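You operate a simulated robot arm through the tools that you are given. There is no shell and no other tool. Be economical: measure what you need, move in short steps, check, and stop when the job is done.

You run a simulated two-armed robot. Do the job below in one go: nothing can be reset, and whatever is moved stays where it is left.

JOB
Fit the purple guide plate into machine C's inlet; clear the red light.
Fine: turn the lock knob to LOCK and open the red valve, then steady the yellow button box with one hand and press its blue RESET button with the other.

It is judged by the outcome, as a careful person would: the job done as asked, and still so three seconds after it is handed in. It fails if anything else is knocked over, pushed out of place, dropped, spilled or broken.

ROBOT AND FRAMES
Two 7-joint arms with two-finger parallel grippers on one trunk, on a base that drives. Base frame: it is fixed to the floor where the robot stands at the start and does not move with it; the origin is under the middle of the robot, x ahead of it, y to its left, z up. Units: m, rad, N and s.
The left shoulder is at the start at [0.06, 0.143, 0.926], the right one opposite. With the tool pointing down near the work surface each hand reaches from about 0.3 to 0.72 m from the robot's upright axis, wherever it stands, measured 20 degrees to its own side. Places, roughly: belt knob [-0.9, -0.2, 0.8]; big red button b [-0.4, -0.5, 1.1]; black guide plate [-0.75, -2.5, 1]; blue button of the yellow box [0.6, 0.2, 0.9]; blue reset button b [-0.5, -0.6, 1.1]; brake lever one of b [-0.4, -1.9, 0.4]; brake lever two of b [-0.4, -0.8, 0.4]; green start button b [-0.6, -0.4, 1.3]; lock knob b [-0.6, -2.4, 0.9]; lock knob c [0.9, -0.6, 1.1]; machine c [1.2, 0.4, 0.8]; main switch b [-0.4, -0.4, 1]; main switch c [0.8, 0.4, 1.2]; minus key b [-0.5, -0.8, 1.2]; orange lock lever [-0.9, -0.2, 0.5]; pitch knob b [-0.5, -1.4, 0.7]. Payload 1.57 kg a hand.
The tool frame of a hand sits at the grasp point between the pads (the TCP): z along the fingers, y along the line on which they close. The tips reach 0.03 m beyond it. Largest opening 0.11 m; finger width 0.024, thickness 0.012; the body of the gripper, 0.048 by 0.112 m, starts 0.078 m behind the TCP.
Orientation is that of the tool frame in the base frame, as a unit quaternion [x, y, z, w]. With the fingers straight down and closing along the base's y, the tool's x points along the base's -x, its y along +y and its z along -z.

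CONTROLS
- The arms move only by the tool send_rows. It takes "left_targets", "right_targets" or both (then of equal length, played together; a hand with none holds still); each is a list that holds one entry, the list of rows, each a list of 7 numbers: the shift along the base's x, y, z in m, then the turn, a rotation vector about the base's x, y, z in degrees, then the closure in counts, from 0 (fully open) to 255 (shut). In form: [[[tx, ty, tz, ax, ay, az, grip], ...]]. A call has 1 to 8 rows; each row is the pose to reach, as a shift and turn from the pose commanded when the call began. Rows are played at 5 a second. More than 0.05 m and 0.15 rad between two rows, or a gripper value outside its range, and nothing of the call is played. Where a pose cannot be reached the arm comes as near as it can. A force on the tool above 40 N (or 10 N above the force at the start of the call, whichever is more), or a blocked arm, ends the call early, and 0.2 s more pass. The fingers move at their own pace (about 0.045 m/s each) and stop on an object; they squeeze with about 32 N. The grip force told is the motor's: it shows also when the fingers shut on nothing. Time passes only in rows, and 0.2 s behind the last, so rows that repeat a pose let the fingers close. It gives the time, the measured TCP pose, the force on the tool (base axes), the opening and the grip force at its end, in the units of the frame above (readings bear some noise), with the torque about the TCP (base axes, N m) and any sound that the robot's microphone picked up.
- Cameras (640 x 400 px; columns grow to the right, rows downward): "scene" is now at [-0.018, -0.0573, 1.5133]; the picture's right is [-0.98, -0.21, 0.00], its down [-0.19, 0.91, -0.38] and it looks along [0.08, -0.37, -0.93] (base axes); focal length 214 px, centre (320, 200). "left" rides on the left gripper at [0.07, -0.016, -0.141] in its tool frame; the picture's right is [0.23, 0.97, 0.00], its down [-0.86, 0.20, -0.48] and it looks along [-0.47, 0.11, 0.88] (tool axes); focal length 222 px, centre (320, 200). "right" rides on the right gripper at [0.07, 0.016, -0.141] in its tool frame; the picture's right is [-0.23, 0.97, 0.00], its down [-0.85, -0.20, -0.48] and it looks along [-0.47, -0.11, 0.88] (tool axes); focal length 222 px, centre (320, 200). There is no depth. A picture from a camera that has moved, and an enlarged one, comes with that camera's place and axes in the base frame and with its lens.
- camera(camera): a new picture of that camera. It takes no simulated time.
- lift_body(by): slides the trunk up (or, below 0, down) by that many m; the arms and the scene camera ride with it, the base frame stays. It gives what a move gives, with no picture.
- roll_base(legs): drives the robot by 1 to 6 legs, each [ahead, left, turn to the left] in m, m and rad, along the robot's own axes; the way and the turn of a leg run together, so that a leg with both is an arc; at most 1.5 m and 3.142 rad a leg. The arms and the cameras ride along, it lands a little off, and it stops where it bumps. It gives what a move gives.
- aim_head(pan, tilt): turns the head with the scene camera to pan (to the left, within 1.501 rad either way) and tilt (down, from -0.506 to 1.204), counted from straight ahead of the robot. It gives what a move gives.
- inspect(camera, box): a new picture of the part [left, top, right, bottom] of that camera's present view, enlarged. It takes no simulated time.
- sign_off(): hands the job in; it is judged then, once.

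Work in short steps. Places have to be worked out from the pictures, the camera data and where the tool is seen: move nearer, look again, correct. Check each grasp and each placing, and mend what went wrong. You have 120 turns and 108 pictures in all, those below and enlarged ones among them. Open the grippers and draw the arms clear of the work before you hand the job in, unless the task says otherwise; then end with one line.

The tools are called after ">>>" as name(argument=value, ...) on one line, values as JSON. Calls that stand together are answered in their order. send_rows: Moves the arms, as the interface text tells. Its arguments: {"type":"object","properties":{"left_targets":{"type":"array"},"right_targets":{"type":"array"}},"required":[]} The other tools are called the same way: lift_body (by) slides the trunk up or down; roll_base (legs) drives the base; aim_head (pan, tilt) turns the head that bears the scene camera; camera (camera) takes a picture; inspect (camera, box) takes an enlarged picture of a part of a camera's view; sign_off () hands the job in.

At the start:

```text
t: 0.0
left_ee_pos: [0.4609, 0.0308, 0.999]
left_ee_rot: [-0.001, 1.0, 0.0, 0.0]
left_wrist_force: [-0.4, -0.1, -1.0]
left_torque: [0.02, -0.01, -0.02]
left_gripper_width: 0.1101
left_grasp_force: 0.1
right_ee_pos: [0.3676, -0.3684, 1.0002]
right_ee_rot: [0.001, 1.0, 0.0, -0.001]
right_wrist_force: [-0.6, 0.0, 1.0]
right_torque: [0.01, 0.05, -0.01]
right_gripper_width: 0.11
right_grasp_force: 0.0
trunk travel left (down, up): [-0.525, 0.065]
robot x, y, heading: [-0.0004, -0.0008, -0.001]
head pan, tilt: [-1.363, 1.187]
```

scene: 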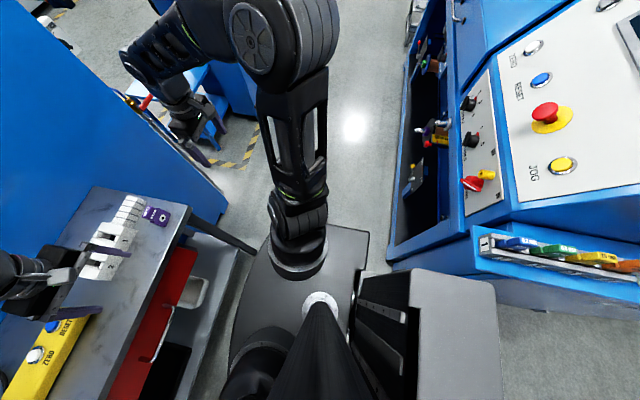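
right: 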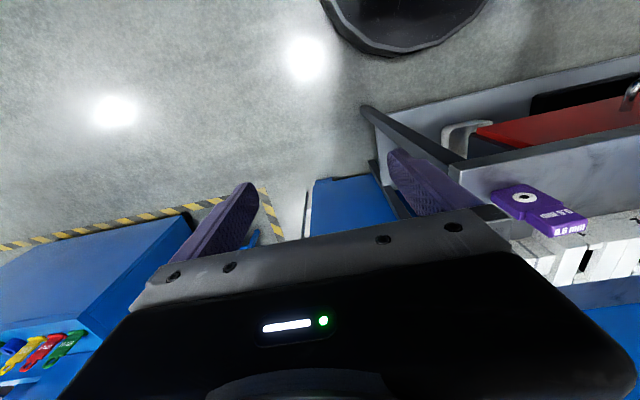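
left: 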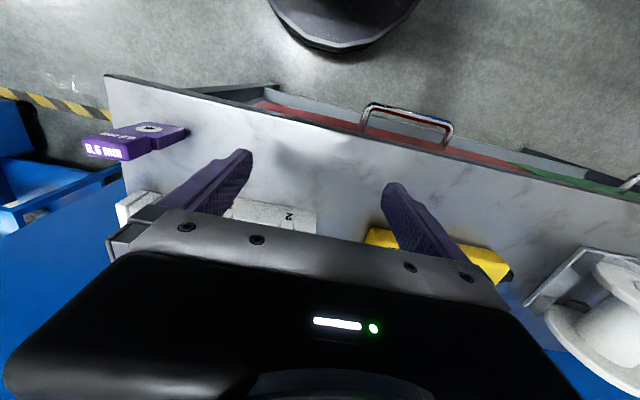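

The scene camera looks down to the right; I turn the head ahead to view machine C and the work surface.

>>> aim_head(pan=0, tilt=0.6)

>>> camera(camera="scene")

```text
t: 1.5
left_ee_pos: [0.4598, 0.0314, 1.0001]
left_ee_rot: [0.0, 1.0, 0.001, 0.0]
left_wrist_force: [-0.1, 0.2, -0.1]
left_torque: [0.01, 0.0, -0.01]
left_gripper_width: 0.1101
left_grasp_force: 0.0
right_ee_pos: [0.3677, -0.369, 0.9999]
right_ee_rot: [0.0, 1.0, 0.001, 0.0]
right_wrist_force: [-0.1, 0.0, -0.4]
right_torque: [0.0, -0.01, 0.01]
right_gripper_width: 0.1101
right_grasp_force: 0.1
trunk travel left (down, up): [-0.525, 0.065]
robot x, y, heading: [0.0021, -0.0016, -0.0]
head pan, tilt: [0.0, 0.6]
```

```text
104 pictures are left
camera scene: at [0.0587, -0.0016, 1.5571], right [0.0, -1.0, 0.0], down [-0.57, 0.0, -0.82], along [0.82, 0.0, -0.57], focal length 214 px, centre (320, 200)
```

scene: 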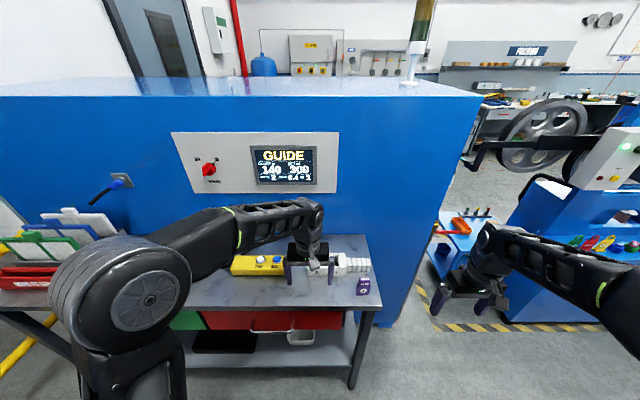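

Machine C is the blue box ahead with a GUIDE display. I enlarge the display, the table and the right side.

>>> inspect(camera="scene", box=[170, 130, 340, 200])

>>> inspect(camera="scene", box=[220, 225, 400, 335])

>>> inspect(camera="scene", box=[380, 160, 540, 330])

>>> aim_head(pan=-0.7, tilt=0.6)

>>> camera(camera="scene")

```text
3.76 times, centred on (255, 165) of scene
camera zoom: at [0.0587, -0.0016, 1.5571], right [0.0, -1.0, 0.0], down [-0.57, 0.0, -0.82], along [0.82, 0.0, -0.57], focal length 807 px, centre (565, 332)
```

zoom: 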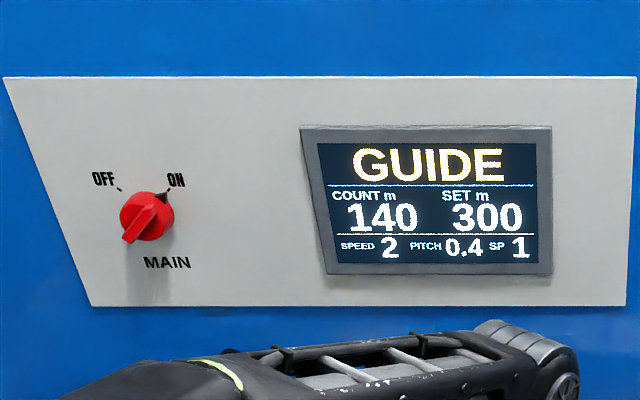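

```text
3.56 times, centred on (310, 280) of scene
camera zoom: at [0.0587, -0.0016, 1.5571], right [0.0, -1.0, 0.0], down [-0.57, 0.0, -0.82], along [0.82, 0.0, -0.57], focal length 763 px, centre (356, -84)
```

zoom: 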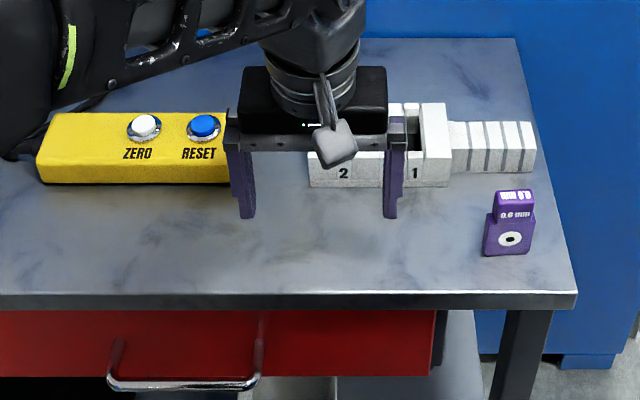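

```text
2.35 times, centred on (460, 245) of scene
camera zoom: at [0.0587, -0.0016, 1.5571], right [0.0, -1.0, 0.0], down [-0.57, 0.0, -0.82], along [0.82, 0.0, -0.57], focal length 505 px, centre (-9, 94)
```

zoom: 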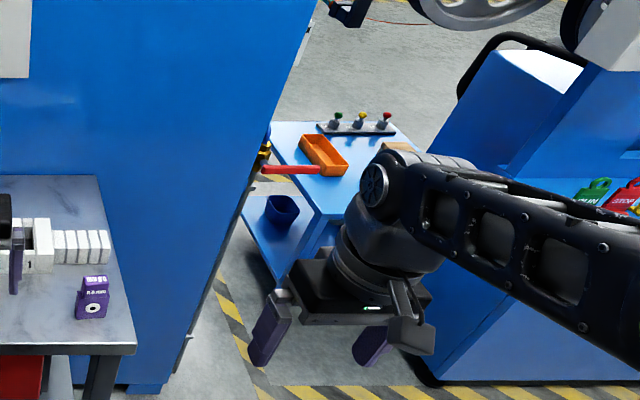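

```text
t: 2.6
left_ee_pos: [0.46, 0.032, 0.9992]
left_ee_rot: [0.001, 1.0, 0.0, 0.001]
left_wrist_force: [-0.2, -0.2, 0.0]
left_torque: [-0.02, 0.01, 0.0]
left_gripper_width: 0.1097
left_grasp_force: 0.0
right_ee_pos: [0.3677, -0.3682, 0.9996]
right_ee_rot: [0.0, 1.0, 0.0, 0.0]
right_wrist_force: [-1.1, -0.5, -0.1]
right_torque: [0.01, 0.04, -0.02]
right_gripper_width: 0.11
right_grasp_force: 0.0
trunk travel left (down, up): [-0.525, 0.065]
robot x, y, heading: [0.0007, 0.0005, 0.001]
head pan, tilt: [-0.7, 0.6]
```

```text
100 pictures are left
camera scene: at [0.038, -0.0584, 1.5571], right [-0.64, -0.77, 0.0], down [-0.43, 0.36, -0.83], along [0.63, -0.53, -0.56], focal length 214 px, centre (320, 200)
```

scene: 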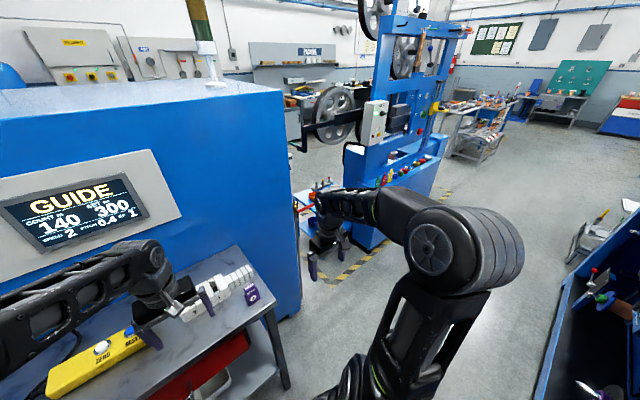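

The inlet and lock knob must be on machine C's right-hand side. I look more to the right with low tilt to judge the driving room first.

>>> aim_head(pan=-1.3, tilt=0.7)

>>> camera(camera="scene")

```text
t: 3.6
left_ee_pos: [0.4604, 0.0321, 1.0003]
left_ee_rot: [0.0, 1.0, 0.0, 0.001]
left_wrist_force: [-0.6, -0.4, 1.0]
left_torque: [0.0, 0.04, -0.03]
left_gripper_width: 0.1099
left_grasp_force: 0.1
right_ee_pos: [0.3684, -0.3687, 1.0001]
right_ee_rot: [0.0, 1.0, 0.0, 0.0]
right_wrist_force: [0.4, -0.6, 0.4]
right_torque: [-0.03, -0.01, 0.01]
right_gripper_width: 0.1099
right_grasp_force: 0.1
trunk travel left (down, up): [-0.525, 0.065]
robot x, y, heading: [-0.0003, 0.0007, 0.004]
head pan, tilt: [-1.3, 0.7]
```

```text
99 pictures are left
camera scene: at [-0.0069, -0.0834, 1.5485], right [-0.96, -0.27, 0.0], down [-0.17, 0.62, -0.77], along [0.2, -0.74, -0.64], focal length 214 px, centre (320, 200)
```

scene: 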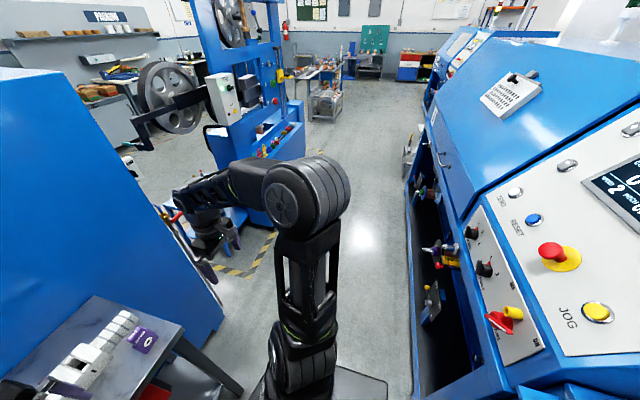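

The aisle to the right is clear. I raise the trunk slightly for clearance and strafe right, then look at C's side.

>>> lift_body(by=0.06)

>>> roll_base(legs=[[0, -0.55, 0]])

>>> aim_head(pan=-0.2, tilt=0.5)

>>> camera(camera="scene")

```text
t: 4.6
left_ee_pos: [0.4603, 0.0308, 1.0587]
left_ee_rot: [-0.001, 1.0, 0.0, 0.0]
left_wrist_force: [-1.1, 0.1, 0.2]
left_torque: [-0.01, 0.02, 0.01]
left_gripper_width: 0.1101
left_grasp_force: 0.0
right_ee_pos: [0.3683, -0.3687, 1.0591]
right_ee_rot: [0.0, 1.0, 0.0, 0.0]
right_wrist_force: [0.4, -0.1, -0.2]
right_torque: [0.0, 0.0, -0.01]
right_gripper_width: 0.1098
right_grasp_force: 0.1
trunk travel left (down, up): [-0.585, 0.005]
robot x, y, heading: [0.0035, -0.0026, -0.002]
head pan, tilt: [-1.3, 0.7]
```

```text
t: 7.7
left_ee_pos: [0.4608, -0.5088, 1.0606]
left_ee_rot: [-0.001, 1.0, 0.0, 0.0]
left_wrist_force: [0.4, -0.6, 0.1]
left_torque: [-0.03, 0.01, -0.01]
left_gripper_width: 0.11
left_grasp_force: 0.0
right_ee_pos: [0.3696, -0.9089, 1.0594]
right_ee_rot: [0.0, 1.0, 0.001, 0.0]
right_wrist_force: [-0.7, 0.0, -0.8]
right_torque: [0.08, 0.03, 0.04]
right_gripper_width: 0.11
right_grasp_force: 0.1
trunk travel left (down, up): [-0.585, 0.005]
robot x, y, heading: [0.0025, -0.5396, 0.002]
head pan, tilt: [-1.3, 0.7]
```

```text
t: 9.0
left_ee_pos: [0.4599, -0.5087, 1.059]
left_ee_rot: [-0.001, 1.0, 0.001, 0.001]
left_wrist_force: [1.0, -0.1, -0.3]
left_torque: [0.0, -0.02, 0.04]
left_gripper_width: 0.1099
left_grasp_force: 0.0
right_ee_pos: [0.3696, -0.9089, 1.0597]
right_ee_rot: [-0.001, 1.0, 0.0, 0.0]
right_wrist_force: [-0.8, 0.6, -0.5]
right_torque: [-0.03, 0.0, -0.01]
right_gripper_width: 0.1101
right_grasp_force: 0.2
trunk travel left (down, up): [-0.585, 0.005]
robot x, y, heading: [0.0003, -0.5394, 0.004]
head pan, tilt: [-0.201, 0.499]
```

```text
98 pictures are left
camera scene: at [0.0602, -0.5607, 1.6262], right [-0.2, -0.98, 0.0], down [-0.47, 0.09, -0.88], along [0.86, -0.17, -0.48], focal length 214 px, centre (320, 200)
```

scene: 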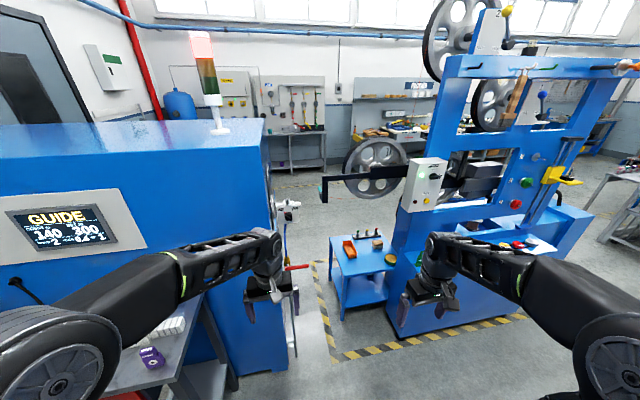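

The tower light on C is red; the side fittings (inlet, red valve) are on C's right face at about y=-0.5. I drive diagonally forward-right to see that face.

>>> roll_base(legs=[[0, -0.45, 0], [0.3, 0, 0.8]])

>>> aim_head(pan=0, tilt=0.55)

>>> camera(camera="scene")

```text
t: 13.9
left_ee_pos: [0.561, -0.5297, 1.0609]
left_ee_rot: [-0.398, 0.917, 0.001, 0.0]
left_wrist_force: [0.0, -0.2, -0.4]
left_torque: [-0.02, 0.0, 0.01]
left_gripper_width: 0.11
left_grasp_force: 0.1
right_ee_pos: [0.7906, -0.8703, 1.0598]
right_ee_rot: [-0.397, 0.918, 0.0, 0.001]
right_wrist_force: [0.5, 0.6, 0.3]
right_torque: [0.0, 0.02, 0.01]
right_gripper_width: 0.1099
right_grasp_force: 0.1
trunk travel left (down, up): [-0.585, 0.005]
robot x, y, heading: [0.2643, -0.8846, 0.816]
head pan, tilt: [-0.201, 0.499]
```

```text
t: 14.7
left_ee_pos: [0.5599, -0.5295, 1.0613]
left_ee_rot: [-0.397, 0.918, 0.0, 0.0]
left_wrist_force: [-0.1, 0.2, 0.2]
left_torque: [0.03, 0.02, 0.03]
left_gripper_width: 0.11
left_grasp_force: 0.0
right_ee_pos: [0.7894, -0.8704, 1.0587]
right_ee_rot: [-0.398, 0.917, 0.0, 0.0]
right_wrist_force: [0.6, -0.5, 0.1]
right_torque: [0.01, -0.03, -0.02]
right_gripper_width: 0.1097
right_grasp_force: 0.1
trunk travel left (down, up): [-0.585, 0.005]
robot x, y, heading: [0.2639, -0.8867, 0.817]
head pan, tilt: [0.0, 0.55]
```

```text
97 pictures are left
camera scene: at [0.3096, -0.8452, 1.6216], right [0.73, -0.68, 0.0], down [-0.36, -0.38, -0.85], along [0.58, 0.62, -0.52], focal length 214 px, centre (320, 200)
```

scene: 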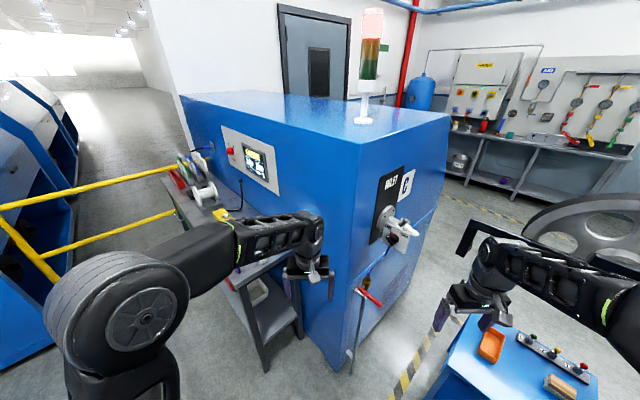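

>>> inspect(camera="scene", box=[335, 160, 435, 260])

>>> inspect(camera="scene", box=[325, 220, 445, 380])

```text
4.00 times, centred on (385, 210) of scene
camera zoom: at [0.3096, -0.8452, 1.6216], right [0.73, -0.68, 0.0], down [-0.36, -0.38, -0.85], along [0.58, 0.62, -0.52], focal length 858 px, centre (60, 160)
```

zoom: 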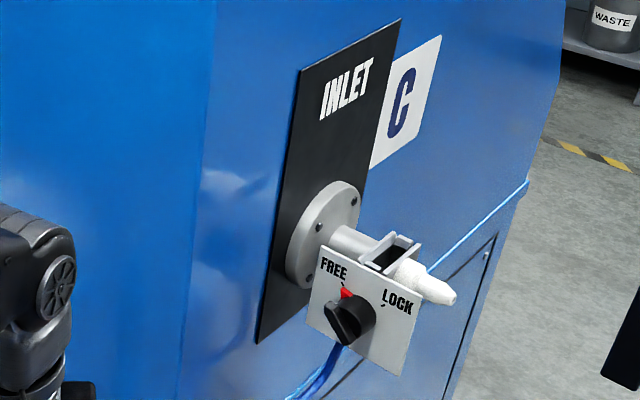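

```text
2.50 times, centred on (385, 300) of scene
camera zoom: at [0.3096, -0.8452, 1.6216], right [0.73, -0.68, 0.0], down [-0.36, -0.38, -0.85], along [0.58, 0.62, -0.52], focal length 536 px, centre (158, -50)
```

zoom: 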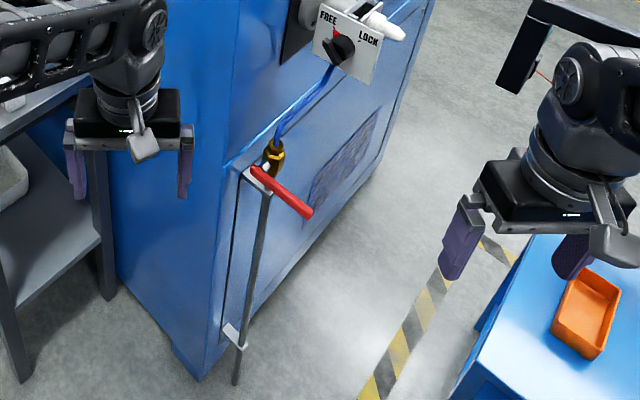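

The inlet carrier with FREE/LOCK knob sits at about (0.95,-0.58,1.1), its slot open on top; the red valve lever is below at z≈0.77. I bring the left wrist camera above to see the slot closely.

>>> send_rows(left_targets=[[[0.03, -0.02, 0.03, 0, 0, 0, 0], [0.06, -0.05, 0.055, 0, 0, 0, 0], [0.095, -0.07, 0.08, 0, 0, 0, 0], [0.13, -0.095, 0.105, 0, 0, 0, 0], [0.16, -0.12, 0.13, 0, 0, 0, 0]]])

>>> camera(camera="left")

```text
t: 15.8
left_ee_pos: [0.6558, -0.6003, 1.1403]
left_ee_rot: [-0.398, 0.917, 0.0, 0.0]
left_wrist_force: [0.1, -1.0, 0.5]
left_torque: [0.05, 0.0, -0.01]
left_gripper_width: 0.11
left_grasp_force: 0.1
left hand out of reach, approached as far as the arm can: row 4, 5
right_ee_pos: [0.7893, -0.8717, 1.0606]
right_ee_rot: [-0.397, 0.918, 0.001, -0.001]
right_wrist_force: [-0.8, -0.9, -0.5]
right_torque: [0.01, -0.01, 0.0]
right_gripper_width: 0.1098
right_grasp_force: 0.1
trunk travel left (down, up): [-0.585, 0.005]
robot x, y, heading: [0.2699, -0.8855, 0.819]
head pan, tilt: [0.0, 0.55]
```

```text
94 pictures are left
camera left: at [0.6193, -0.6637, 1.2797], right [-0.87, 0.5, 0.0], down [0.44, 0.76, 0.48], along [0.24, 0.42, -0.88], focal length 222 px, centre (320, 200)
```

left: 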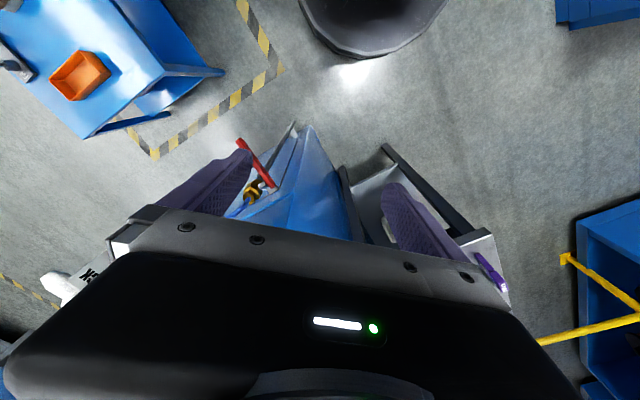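

The slot is hidden from that camera; I zoom the scene camera tightly on it instead.

>>> inspect(camera="scene", box=[380, 210, 420, 255])

>>> send_rows(left_targets=[[[-0.04, 0.02, -0.02, 0, 0, 0, 0], [-0.08, 0.05, -0.04, 0, 0, 0, 0], [-0.11, 0.07, -0.04, 0, 0, 0, 0]]])

```text
8.89 times, centred on (400, 232) of scene
camera zoom: at [0.3103, -0.8463, 1.6216], right [0.73, -0.68, 0.0], down [-0.36, -0.38, -0.85], along [0.58, 0.62, -0.52], focal length 1906 px, centre (-391, -89)
```

zoom: 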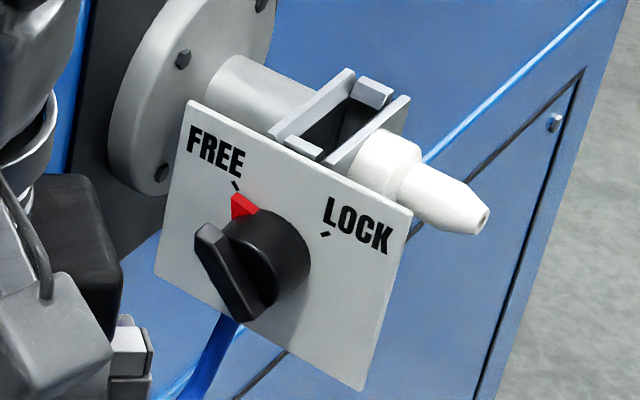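

```text
refused: row 2 steps farther than a row can; nothing moved
```

Slot is clear: two thin walls facing along y, so the plate drops in vertically with its hole along y, handle up; the pointer is at FREE. I drive back to the table to fetch the plate with the right hand.

>>> roll_base(legs=[[-0.25, 0, -0.818], [0, 0.97, 0]])

>>> aim_head(pan=-0.25, tilt=0.9)

>>> camera(camera="scene")

```text
t: 23.1
left_ee_pos: [0.5193, -0.0898, 1.1391]
left_ee_rot: [-0.004, 1.0, -0.001, 0.001]
left_wrist_force: [0.4, 0.1, 0.0]
left_torque: [-0.01, 0.03, -0.02]
left_gripper_width: 0.11
left_grasp_force: 0.0
right_ee_pos: [0.4165, -0.3727, 1.06]
right_ee_rot: [-0.002, 1.0, 0.0, 0.0]
right_wrist_force: [0.6, 0.6, 0.1]
right_torque: [0.01, 0.0, 0.0]
right_gripper_width: 0.1099
right_grasp_force: 0.1
trunk travel left (down, up): [-0.585, 0.005]
robot x, y, heading: [0.0478, -0.0044, 0.005]
head pan, tilt: [0.0, 0.55]
```

```text
t: 23.9
left_ee_pos: [0.5196, -0.0908, 1.139]
left_ee_rot: [-0.004, 1.0, 0.0, 0.0]
left_wrist_force: [1.1, -0.9, -0.5]
left_torque: [0.02, 0.0, 0.03]
left_gripper_width: 0.11
left_grasp_force: 0.1
right_ee_pos: [0.4146, -0.3742, 1.0592]
right_ee_rot: [-0.003, 1.0, 0.0, 0.0]
right_wrist_force: [0.6, 1.1, 0.1]
right_torque: [-0.02, 0.0, -0.01]
right_gripper_width: 0.1102
right_grasp_force: 0.1
trunk travel left (down, up): [-0.585, 0.005]
robot x, y, heading: [0.0465, -0.0063, -0.0]
head pan, tilt: [-0.25, 0.901]
```

```text
92 pictures are left
camera scene: at [0.089, -0.0272, 1.5924], right [-0.24, -0.97, 0.0], down [-0.76, 0.19, -0.62], along [0.6, -0.15, -0.78], focal length 214 px, centre (320, 200)
```

scene: 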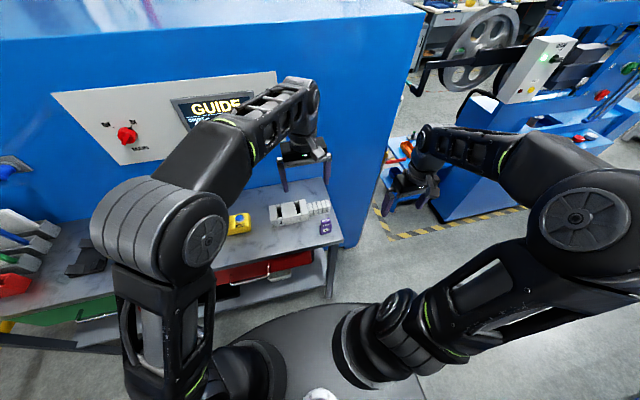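

I move the left hand away to the left and bring the right hand behind the plate for a close look.

>>> send_rows(left_targets=[[[-0.02, 0.035, 0, 0, 0, 0, 0], [-0.04, 0.075, 0, 0, 0, 0, 0], [-0.06, 0.115, 0, 0, 0, 0, 0], [-0.08, 0.155, 0, 0, 0, 0, 0], [-0.1, 0.195, 0, 0, 0, 0, 0], [-0.1, 0.235, 0, 0, 0, 0, 0]]], right_targets=[[[0, 0, 0, 0, 0, 0, 0], [0, 0.04, 0, 0, 0, 0, 0], [0, 0.085, 0, 0, 0, 0, 0], [0, 0.13, 0, 0, 0, 0, 0], [0, 0.175, 0, 0, 0, 0, 0], [0, 0.215, 0, 0, 0, 0, 0]]])

>>> camera(camera="right")

>>> inspect(camera="scene", box=[250, 185, 350, 247])

```text
t: 25.3
left_ee_pos: [0.4202, 0.1452, 1.1393]
left_ee_rot: [-0.003, 1.0, -0.001, 0.001]
left_wrist_force: [-0.3, 0.0, 0.2]
left_torque: [-0.01, 0.0, 0.01]
left_gripper_width: 0.1099
left_grasp_force: 0.0
right_ee_pos: [0.4131, -0.1598, 1.0605]
right_ee_rot: [-0.002, 1.0, -0.001, -0.001]
right_wrist_force: [0.6, -0.1, 0.5]
right_torque: [0.03, 0.0, -0.01]
right_gripper_width: 0.11
right_grasp_force: 0.1
trunk travel left (down, up): [-0.585, 0.005]
robot x, y, heading: [0.0478, -0.0069, 0.003]
head pan, tilt: [-0.25, 0.901]
```

```text
91 pictures are left
camera right: at [0.3441, -0.1429, 1.2022], right [0.22, 0.97, 0.0], down [0.86, -0.19, 0.48], along [0.47, -0.11, -0.88], focal length 222 px, centre (320, 200)
```

right: 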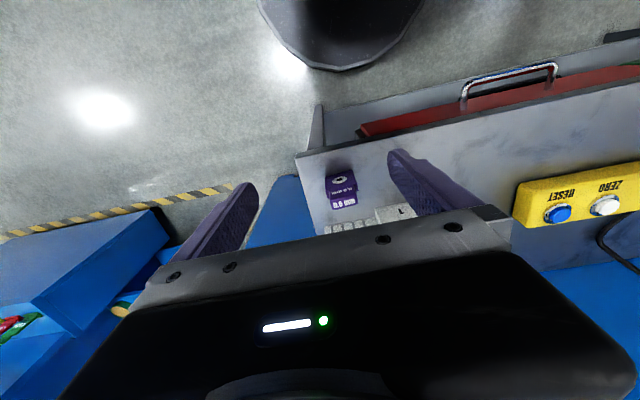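

```text
6.40 times, centred on (300, 216) of scene
camera zoom: at [0.0894, -0.0259, 1.5923], right [-0.24, -0.97, 0.0], down [-0.76, 0.19, -0.62], along [0.6, -0.15, -0.78], focal length 1373 px, centre (448, 98)
```

zoom: 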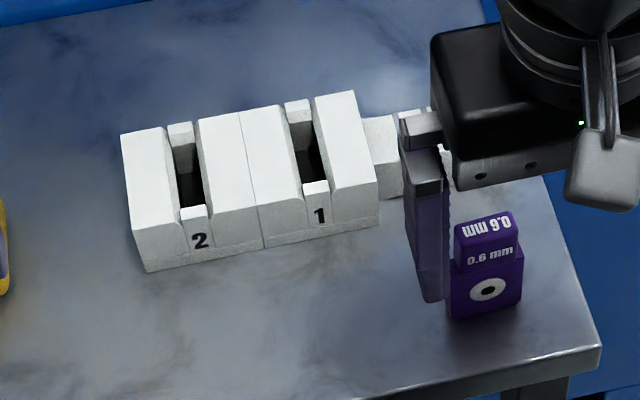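

The plate's pose (flat or standing) needs certainty; I enlarge the right wrist view.

>>> inspect(camera="right", box=[310, 160, 420, 240])

```text
5.00 times, centred on (365, 200) of right
camera zoom: at [0.3441, -0.1429, 1.2022], right [0.22, 0.97, 0.0], down [0.86, -0.19, 0.48], along [0.47, -0.11, -0.88], focal length 1111 px, centre (95, 200)
```

zoom: 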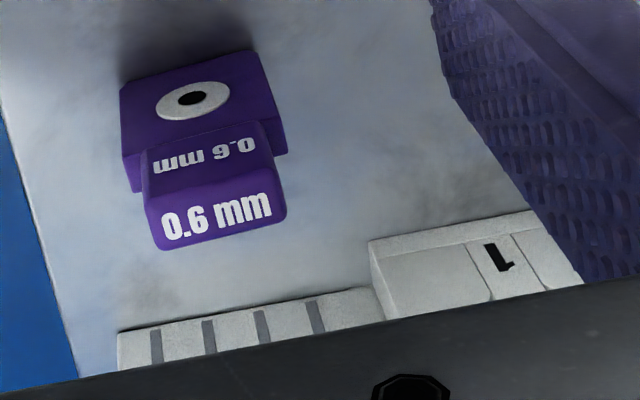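

The plate stands upright at about (0.488,-0.145), body 0.88–0.93, handle on top to ~0.953, hole axis along x. I'll grip the handle with tilted fingertips (30° forward) — pre-grasp first.

>>> send_rows(right_targets=[[[0.015, 0.004, 0, 0, -7.5, 0, 0], [0.03, 0.008, 0, 0, -15, 0, 0], [0.045, 0.012, -0.01, 0, -22.5, 0, 0], [0.061, 0.015, -0.03, 0, -30, 0, 0], [0.061, 0.015, -0.045, 0, -30, 0, 0]]])

>>> camera(camera="right")

>>> inspect(camera="scene", box=[270, 170, 370, 247])

```text
t: 26.5
left_ee_pos: [0.4212, 0.1441, 1.1386]
left_ee_rot: [-0.002, 1.0, 0.0, 0.001]
left_wrist_force: [0.2, -0.4, -0.6]
left_torque: [-0.02, 0.0, 0.01]
left_gripper_width: 0.1099
left_grasp_force: 0.1
right_ee_pos: [0.4759, -0.1435, 1.013]
right_ee_rot: [-0.002, 0.966, -0.001, 0.259]
right_wrist_force: [0.9, -0.2, -0.3]
right_torque: [0.01, -0.04, 0.0]
right_gripper_width: 0.1099
right_grasp_force: 0.1
trunk travel left (down, up): [-0.585, 0.005]
robot x, y, heading: [0.0451, -0.0101, 0.009]
head pan, tilt: [-0.25, 0.901]
```

```text
88 pictures are left
camera right: at [0.3446, -0.1281, 1.1027], right [0.19, 0.98, 0.11], down [0.5, -0.2, 0.84], along [0.84, -0.1, -0.53], focal length 222 px, centre (320, 200)
```

right: 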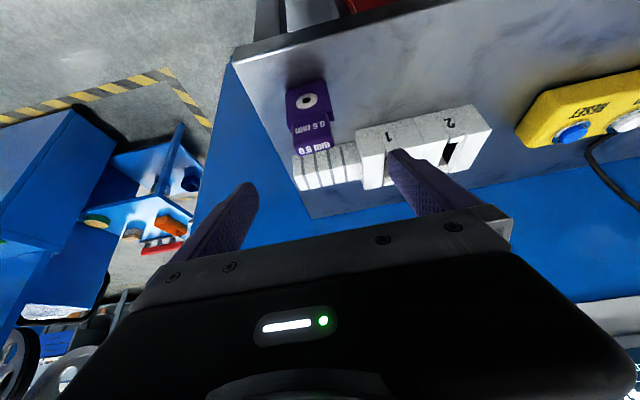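

```text
5.19 times, centred on (320, 208) of scene
camera zoom: at [0.0892, -0.0271, 1.5923], right [-0.24, -0.97, 0.0], down [-0.76, 0.19, -0.62], along [0.6, -0.15, -0.78], focal length 1114 px, centre (320, 156)
```

zoom: 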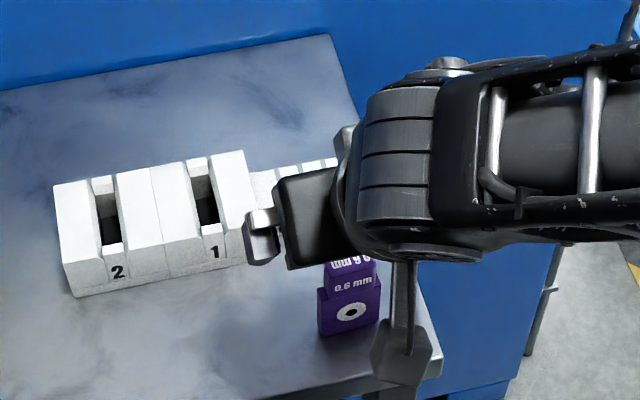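

Second view agrees (handle top near (0.488,-0.143,0.955)). I descend 0.046 and then view before closing.

>>> send_rows(right_targets=[[[0, 0, -0.02, 0, 0, 0, 0], [0, 0, -0.036, 0, 0, 0, 0], [0, 0, -0.046, 0, 0, 0, 0]]])

>>> inspect(camera="right", box=[220, 60, 420, 230])

```text
t: 27.3
left_ee_pos: [0.4189, 0.1441, 1.1395]
left_ee_rot: [-0.003, 1.0, -0.001, 0.001]
left_wrist_force: [-0.1, 0.2, -0.4]
left_torque: [0.03, 0.03, -0.04]
left_gripper_width: 0.1102
left_grasp_force: 0.1
right_ee_pos: [0.4763, -0.1443, 0.9691]
right_ee_rot: [-0.004, 0.966, 0.0, 0.258]
right_wrist_force: [1.0, -0.3, -0.2]
right_torque: [0.01, -0.01, 0.02]
right_gripper_width: 0.1099
right_grasp_force: 0.0
trunk travel left (down, up): [-0.585, 0.005]
robot x, y, heading: [0.0433, -0.0079, 0.004]
head pan, tilt: [-0.25, 0.901]
```

```text
2.35 times, centred on (320, 145) of right
camera zoom: at [0.3453, -0.1286, 1.0574], right [0.19, 0.98, 0.11], down [0.5, -0.19, 0.84], along [0.84, -0.11, -0.53], focal length 523 px, centre (320, 329)
```

zoom: 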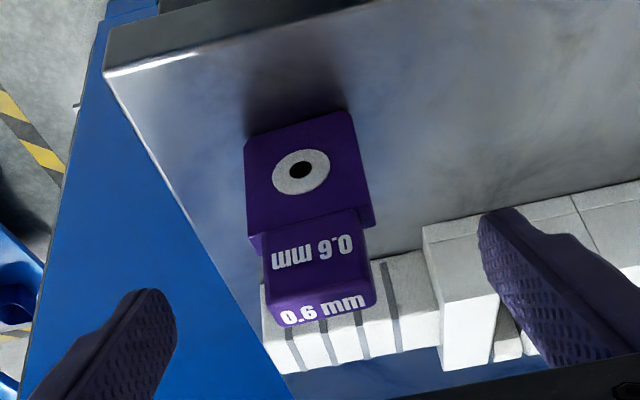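

The fingers straddle the handle centrally (handle z 0.93–0.966). I close.

>>> send_rows(right_targets=[[[0, 0, 0, 0, 0, 0, 120], [0, 0, 0, 0, 0, 0, 180], [0, 0, 0, 0, 0, 0, 255], [0, 0, 0, 0, 0, 0, 255], [0, 0, 0, 0, 0, 0, 255], [0, 0, 0, 0, 0, 0, 255]]])

>>> inspect(camera="right", box=[220, 60, 420, 230])

```text
t: 28.7
left_ee_pos: [0.4203, 0.1434, 1.1389]
left_ee_rot: [-0.004, 1.0, -0.001, 0.0]
left_wrist_force: [0.3, -0.6, 0.6]
left_torque: [0.0, 0.03, -0.02]
left_gripper_width: 0.1102
left_grasp_force: 0.0
right_ee_pos: [0.4761, -0.1436, 0.9688]
right_ee_rot: [-0.003, 0.966, 0.0, 0.258]
right_wrist_force: [0.2, 0.7, 1.3]
right_torque: [0.04, 0.0, 0.03]
right_gripper_width: 0.0332
right_grasp_force: 25.3
trunk travel left (down, up): [-0.585, 0.005]
robot x, y, heading: [0.047, -0.0079, 0.009]
head pan, tilt: [-0.25, 0.901]
```

```text
2.35 times, centred on (320, 145) of right
camera zoom: at [0.345, -0.1285, 1.0577], right [0.19, 0.98, 0.11], down [0.5, -0.19, 0.84], along [0.84, -0.11, -0.53], focal length 523 px, centre (320, 329)
```

zoom: 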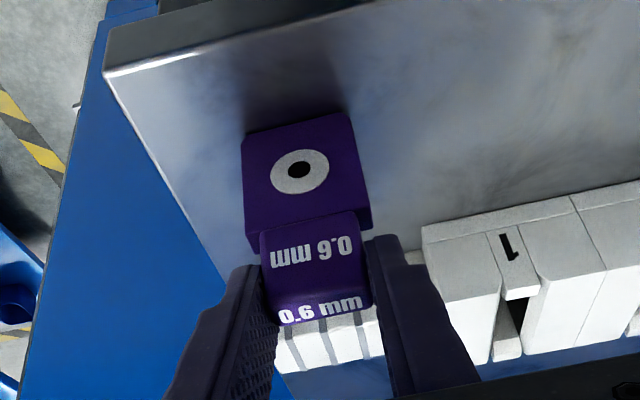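

Gripped (0.033 wide). I lift straight up and check the plate hangs upright in the fingers.

>>> send_rows(right_targets=[[[0, 0, 0.02, 0, 0, 0, 255], [0, 0, 0.06, 0, 0, 0, 255], [0, 0, 0.1, 0, 0, 0, 255], [0, 0, 0.13, 0, 0, 0, 255]]])

>>> inspect(camera="right", box=[220, 60, 420, 230])

```text
t: 29.7
left_ee_pos: [0.421, 0.1448, 1.1402]
left_ee_rot: [-0.004, 1.0, -0.001, 0.001]
left_wrist_force: [-0.2, -0.2, -0.4]
left_torque: [0.01, 0.02, 0.02]
left_gripper_width: 0.1101
left_grasp_force: 0.0
right_ee_pos: [0.4757, -0.1433, 1.101]
right_ee_rot: [-0.003, 0.966, 0.0, 0.259]
right_wrist_force: [-0.7, -0.4, -0.3]
right_torque: [0.0, 0.01, 0.01]
right_gripper_width: 0.0328
right_grasp_force: 31.8
trunk travel left (down, up): [-0.585, 0.005]
robot x, y, heading: [0.0439, -0.0046, 0.008]
head pan, tilt: [-0.25, 0.901]
```

```text
2.35 times, centred on (320, 145) of right
camera zoom: at [0.3455, -0.1279, 1.1892], right [0.19, 0.98, 0.11], down [0.5, -0.2, 0.84], along [0.84, -0.1, -0.53], focal length 523 px, centre (320, 329)
```

zoom: 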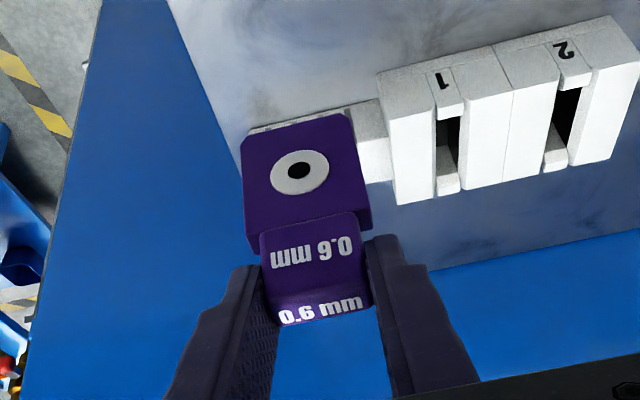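

The plate is held square. A black feed arm of the winder ends near (1.08,-0.77,1.06), so I approach diagonally: strafe right, then arc, staying at x<1.0 with the hand.

>>> roll_base(legs=[[0, -1.1, 0], [0.3, 0, 0.8]])

>>> aim_head(pan=0, tilt=0.6)

>>> camera(camera="scene")

```text
t: 37.5
left_ee_pos: [0.4795, -0.6377, 1.1396]
left_ee_rot: [-0.393, 0.919, -0.001, 0.001]
left_wrist_force: [0.9, -0.3, 0.1]
left_torque: [-0.02, -0.01, 0.02]
left_gripper_width: 0.1099
left_grasp_force: 0.0
right_ee_pos: [0.7259, -0.7964, 1.1]
right_ee_rot: [-0.38, 0.888, 0.099, 0.239]
right_wrist_force: [0.4, 0.4, -0.5]
right_torque: [-0.01, -0.03, -0.05]
right_gripper_width: 0.0329
right_grasp_force: 32.7
trunk travel left (down, up): [-0.585, 0.005]
robot x, y, heading: [0.326, -1.0116, 0.806]
head pan, tilt: [-0.25, 0.901]
```

```text
t: 38.3
left_ee_pos: [0.4784, -0.6384, 1.1394]
left_ee_rot: [-0.393, 0.919, -0.001, 0.001]
left_wrist_force: [0.8, -0.6, -0.5]
left_torque: [-0.02, -0.03, -0.01]
left_gripper_width: 0.11
left_grasp_force: 0.1
right_ee_pos: [0.7258, -0.7975, 1.1003]
right_ee_rot: [-0.381, 0.888, 0.1, 0.238]
right_wrist_force: [-0.1, 1.0, -0.3]
right_torque: [-0.02, -0.02, 0.0]
right_gripper_width: 0.0332
right_grasp_force: 32.6
trunk travel left (down, up): [-0.585, 0.005]
robot x, y, heading: [0.3282, -1.0096, 0.812]
head pan, tilt: [0.0, 0.6]
```

```text
83 pictures are left
camera scene: at [0.3676, -0.9721, 1.617], right [0.72, -0.69, 0.0], down [-0.39, -0.41, -0.82], along [0.57, 0.6, -0.57], focal length 214 px, centre (320, 200)
```

scene: 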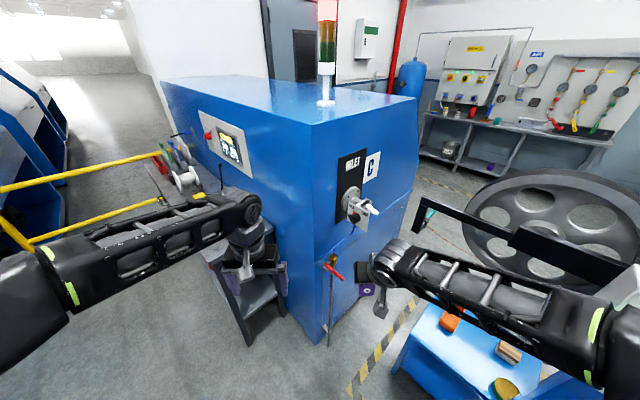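

I zoom on the inlet for a second sighting to triangulate the slot.

>>> inspect(camera="scene", box=[335, 185, 385, 235])

```text
8.00 times, centred on (360, 210) of scene
camera zoom: at [0.3676, -0.9721, 1.617], right [0.72, -0.69, 0.0], down [-0.39, -0.41, -0.82], along [0.57, 0.6, -0.57], focal length 1716 px, centre (0, 120)
```

zoom: 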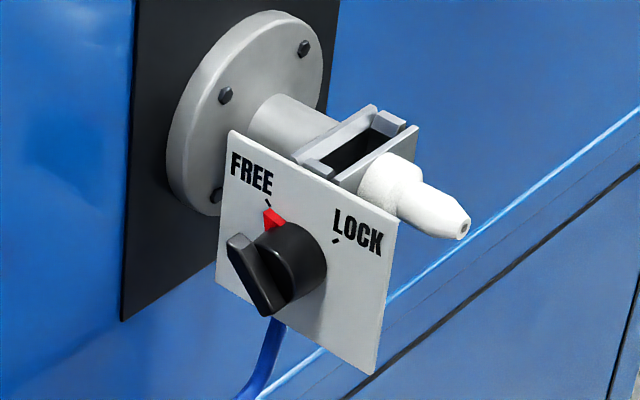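

Two sightings give the slot centre at (0.963,-0.594), top z≈1.131. I retract and raise the hand and yaw it 43.5° so the tool points along +y, before driving closer.

>>> send_rows(right_targets=[[[-0.016, -0.017, 0.018, 0, 0, 7.25, 255], [-0.032, -0.034, 0.036, 0, 0, 14.5, 255], [-0.048, -0.051, 0.054, 0, 0, 21.75, 255], [-0.064, -0.068, 0.072, 0, 0, 29, 255], [-0.08, -0.085, 0.09, 0, 0, 36.25, 255], [-0.096, -0.1, 0.11, 0, 0, 43.5, 255]]])

>>> roll_base(legs=[[0.28, -0.1, 0]])

>>> camera(camera="right")

>>> camera(camera="scene")

```text
t: 39.7
left_ee_pos: [0.4799, -0.6393, 1.1397]
left_ee_rot: [-0.393, 0.92, -0.001, 0.001]
left_wrist_force: [0.8, 0.5, 0.3]
left_torque: [-0.04, -0.02, 0.02]
left_gripper_width: 0.1101
left_grasp_force: 0.2
right_ee_pos: [0.6285, -0.8988, 1.2111]
right_ee_rot: [0.683, -0.683, -0.182, -0.184]
right_wrist_force: [0.6, -0.7, -0.5]
right_torque: [0.01, 0.01, 0.0]
right_gripper_width: 0.0329
right_grasp_force: 32.6
trunk travel left (down, up): [-0.585, 0.005]
robot x, y, heading: [0.3274, -1.016, 0.809]
head pan, tilt: [0.0, 0.6]
```

```text
t: 41.8
left_ee_pos: [0.7319, -0.5094, 1.1397]
left_ee_rot: [-0.394, 0.919, 0.0, -0.005]
left_wrist_force: [-0.3, 0.6, 0.0]
left_torque: [0.01, 0.0, 0.02]
left_gripper_width: 0.1101
left_grasp_force: 0.1
right_ee_pos: [0.888, -0.7668, 1.2104]
right_ee_rot: [-0.682, 0.684, 0.182, 0.183]
right_wrist_force: [0.1, -1.0, -0.3]
right_torque: [0.02, 0.03, 0.02]
right_gripper_width: 0.0328
right_grasp_force: 32.4
trunk travel left (down, up): [-0.585, 0.005]
robot x, y, heading: [0.5885, -0.8817, 0.805]
head pan, tilt: [0.0, 0.6]
stopped in leg 1: the force on the tool passed its limit (the readings are from after the stop); the commanded pose is now the measured one
```

```text
81 pictures are left
camera right: at [0.8707, -0.8981, 1.2991], right [-0.97, 0.2, 0.11], down [0.2, 0.5, 0.84], along [0.11, 0.84, -0.53], focal length 222 px, centre (320, 200)
```

right: 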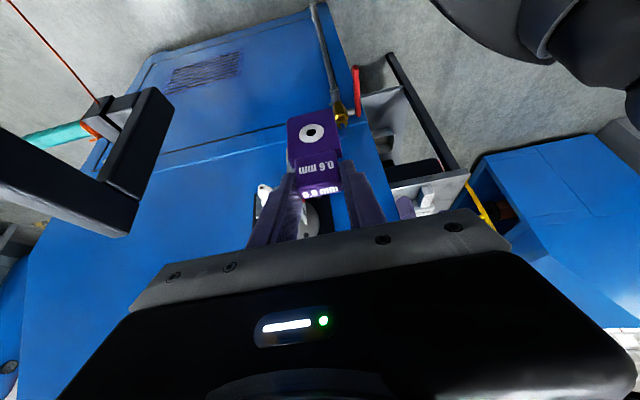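

```text
80 pictures are left
camera scene: at [0.6252, -0.8414, 1.6171], right [0.72, -0.69, 0.0], down [-0.39, -0.41, -0.83], along [0.57, 0.6, -0.56], focal length 214 px, centre (320, 200)
```

scene: 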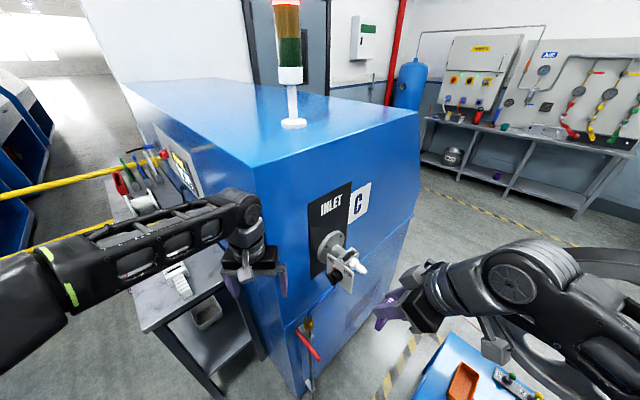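

The drive halted because the left gripper touched machine C's front face lightly; the robot is at a good spot though. I draw the left hand back and raise/align the right hand in x.

>>> send_rows(left_targets=[[[-0.03, -0.01, 0, 0, 0, 0, 0], [-0.06, -0.02, 0, 0, 0, 0, 0], [-0.1, -0.02, 0, 0, 0, 0, 0], [-0.14, -0.02, 0, 0, 0, 0, 0]]], right_targets=[[[0.01, 0, 0.02, 0, 0, 0, 255], [0.03, 0, 0.04, 0, 0, 0, 255], [0.055, 0.02, 0.052, 0, 0, 0, 255], [0.075, 0.04, 0.052, 0, 0, 0, 255]]])

>>> inspect(camera="scene", box=[300, 200, 420, 300])

>>> camera(camera="right")

```text
t: 42.8
left_ee_pos: [0.5941, -0.5298, 1.1395]
left_ee_rot: [-0.394, 0.919, 0.0, -0.004]
left_wrist_force: [-0.1, -0.6, 0.2]
left_torque: [0.01, 0.05, 0.0]
left_gripper_width: 0.1101
left_grasp_force: 0.1
right_ee_pos: [0.9638, -0.7269, 1.2618]
right_ee_rot: [-0.682, 0.684, 0.182, 0.183]
right_wrist_force: [0.0, -1.0, -1.4]
right_torque: [0.0, -0.01, 0.01]
right_gripper_width: 0.0329
right_grasp_force: 32.4
trunk travel left (down, up): [-0.585, 0.005]
robot x, y, heading: [0.5868, -0.8827, 0.807]
head pan, tilt: [0.0, 0.6]
```

```text
4.00 times, centred on (360, 250) of scene
camera zoom: at [0.6258, -0.8426, 1.6171], right [0.72, -0.69, 0.0], down [-0.39, -0.41, -0.83], along [0.57, 0.6, -0.56], focal length 858 px, centre (160, 0)
```

zoom: 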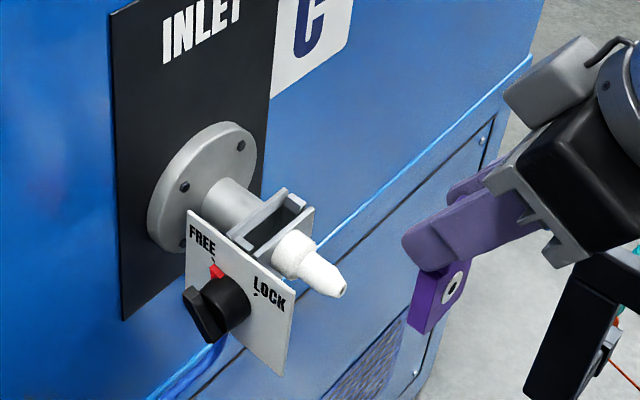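

```text
78 pictures are left
camera right: at [0.9464, -0.8589, 1.3517], right [-0.97, 0.2, 0.11], down [0.2, 0.5, 0.84], along [0.11, 0.84, -0.53], focal length 222 px, centre (320, 200)
```

right: 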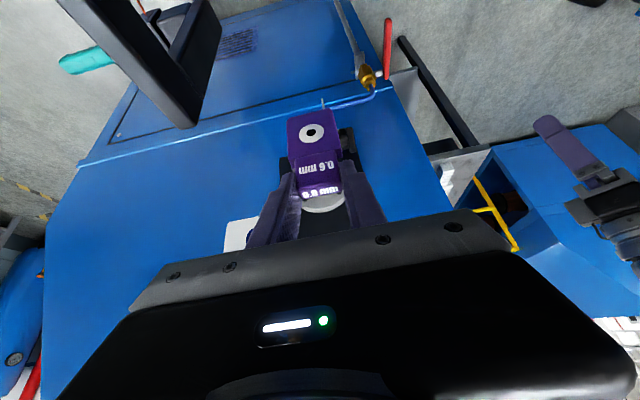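

Estimates agree on the slot at about (0.966,-0.591). I move over the slot at the current height (plate bottom ≈1.17) and look again.

>>> send_rows(right_targets=[[[0.001, 0.03, 0, 0, 0, 0, 255], [0.002, 0.06, 0, 0, 0, 0, 255], [0.002, 0.09, 0, 0, 0, 0, 255], [0.002, 0.122, 0, 0, 0, 0, 255]]])

>>> inspect(camera="scene", box=[315, 220, 395, 290])

>>> inspect(camera="right", box=[240, 80, 400, 240])

>>> camera(camera="left")

```text
t: 43.8
left_ee_pos: [0.5932, -0.5284, 1.1393]
left_ee_rot: [-0.394, 0.919, 0.0, -0.005]
left_wrist_force: [0.7, 0.6, 0.0]
left_torque: [0.01, -0.02, 0.01]
left_gripper_width: 0.1102
left_grasp_force: 0.0
right_ee_pos: [0.9632, -0.6029, 1.2609]
right_ee_rot: [-0.682, 0.684, 0.182, 0.184]
right_wrist_force: [-0.5, -0.4, -0.4]
right_torque: [-0.02, 0.0, -0.02]
right_gripper_width: 0.0332
right_grasp_force: 32.7
trunk travel left (down, up): [-0.585, 0.005]
robot x, y, heading: [0.5831, -0.882, 0.813]
head pan, tilt: [0.0, 0.6]
```

```text
5.71 times, centred on (355, 255) of scene
camera zoom: at [0.6255, -0.8403, 1.617], right [0.72, -0.69, 0.0], down [-0.39, -0.41, -0.82], along [0.57, 0.6, -0.57], focal length 1226 px, centre (120, -114)
```

zoom: 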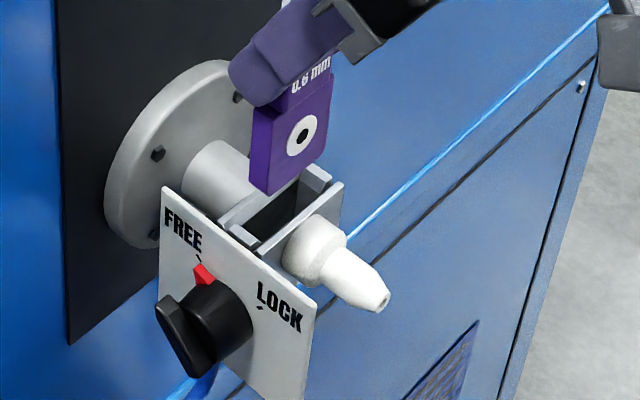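

```text
2.50 times, centred on (320, 160) of right
camera zoom: at [0.9475, -0.7342, 1.3501], right [-0.97, 0.2, 0.11], down [0.2, 0.5, 0.84], along [0.11, 0.84, -0.53], focal length 555 px, centre (320, 300)
```

zoom: 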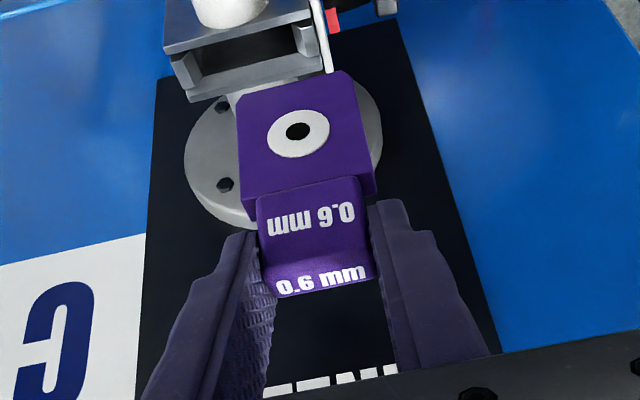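

```text
75 pictures are left
camera left: at [0.5577, -0.5897, 1.28], right [-0.86, 0.51, 0.0], down [0.45, 0.76, 0.47], along [0.24, 0.41, -0.88], focal length 222 px, centre (320, 200)
```

left: 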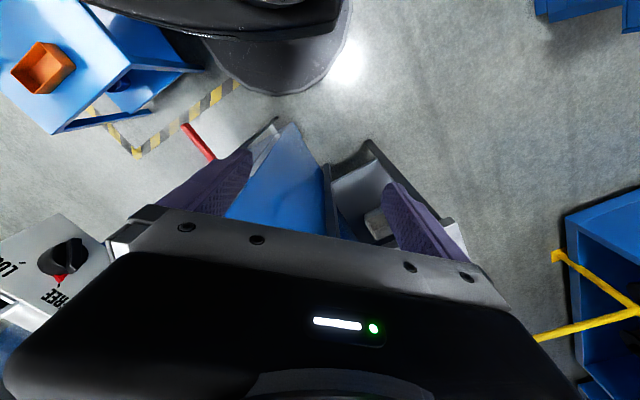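

I enlarge the slot in the right wrist view to measure the x offset between plate and slot.

>>> inspect(camera="right", box=[270, 70, 350, 130])

```text
6.67 times, centred on (310, 100) of right
camera zoom: at [0.9475, -0.7342, 1.3501], right [-0.97, 0.2, 0.11], down [0.2, 0.5, 0.84], along [0.11, 0.84, -0.53], focal length 1481 px, centre (387, 867)
```

zoom: 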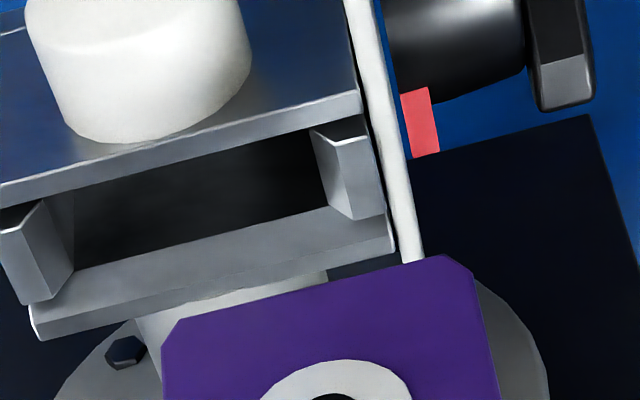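

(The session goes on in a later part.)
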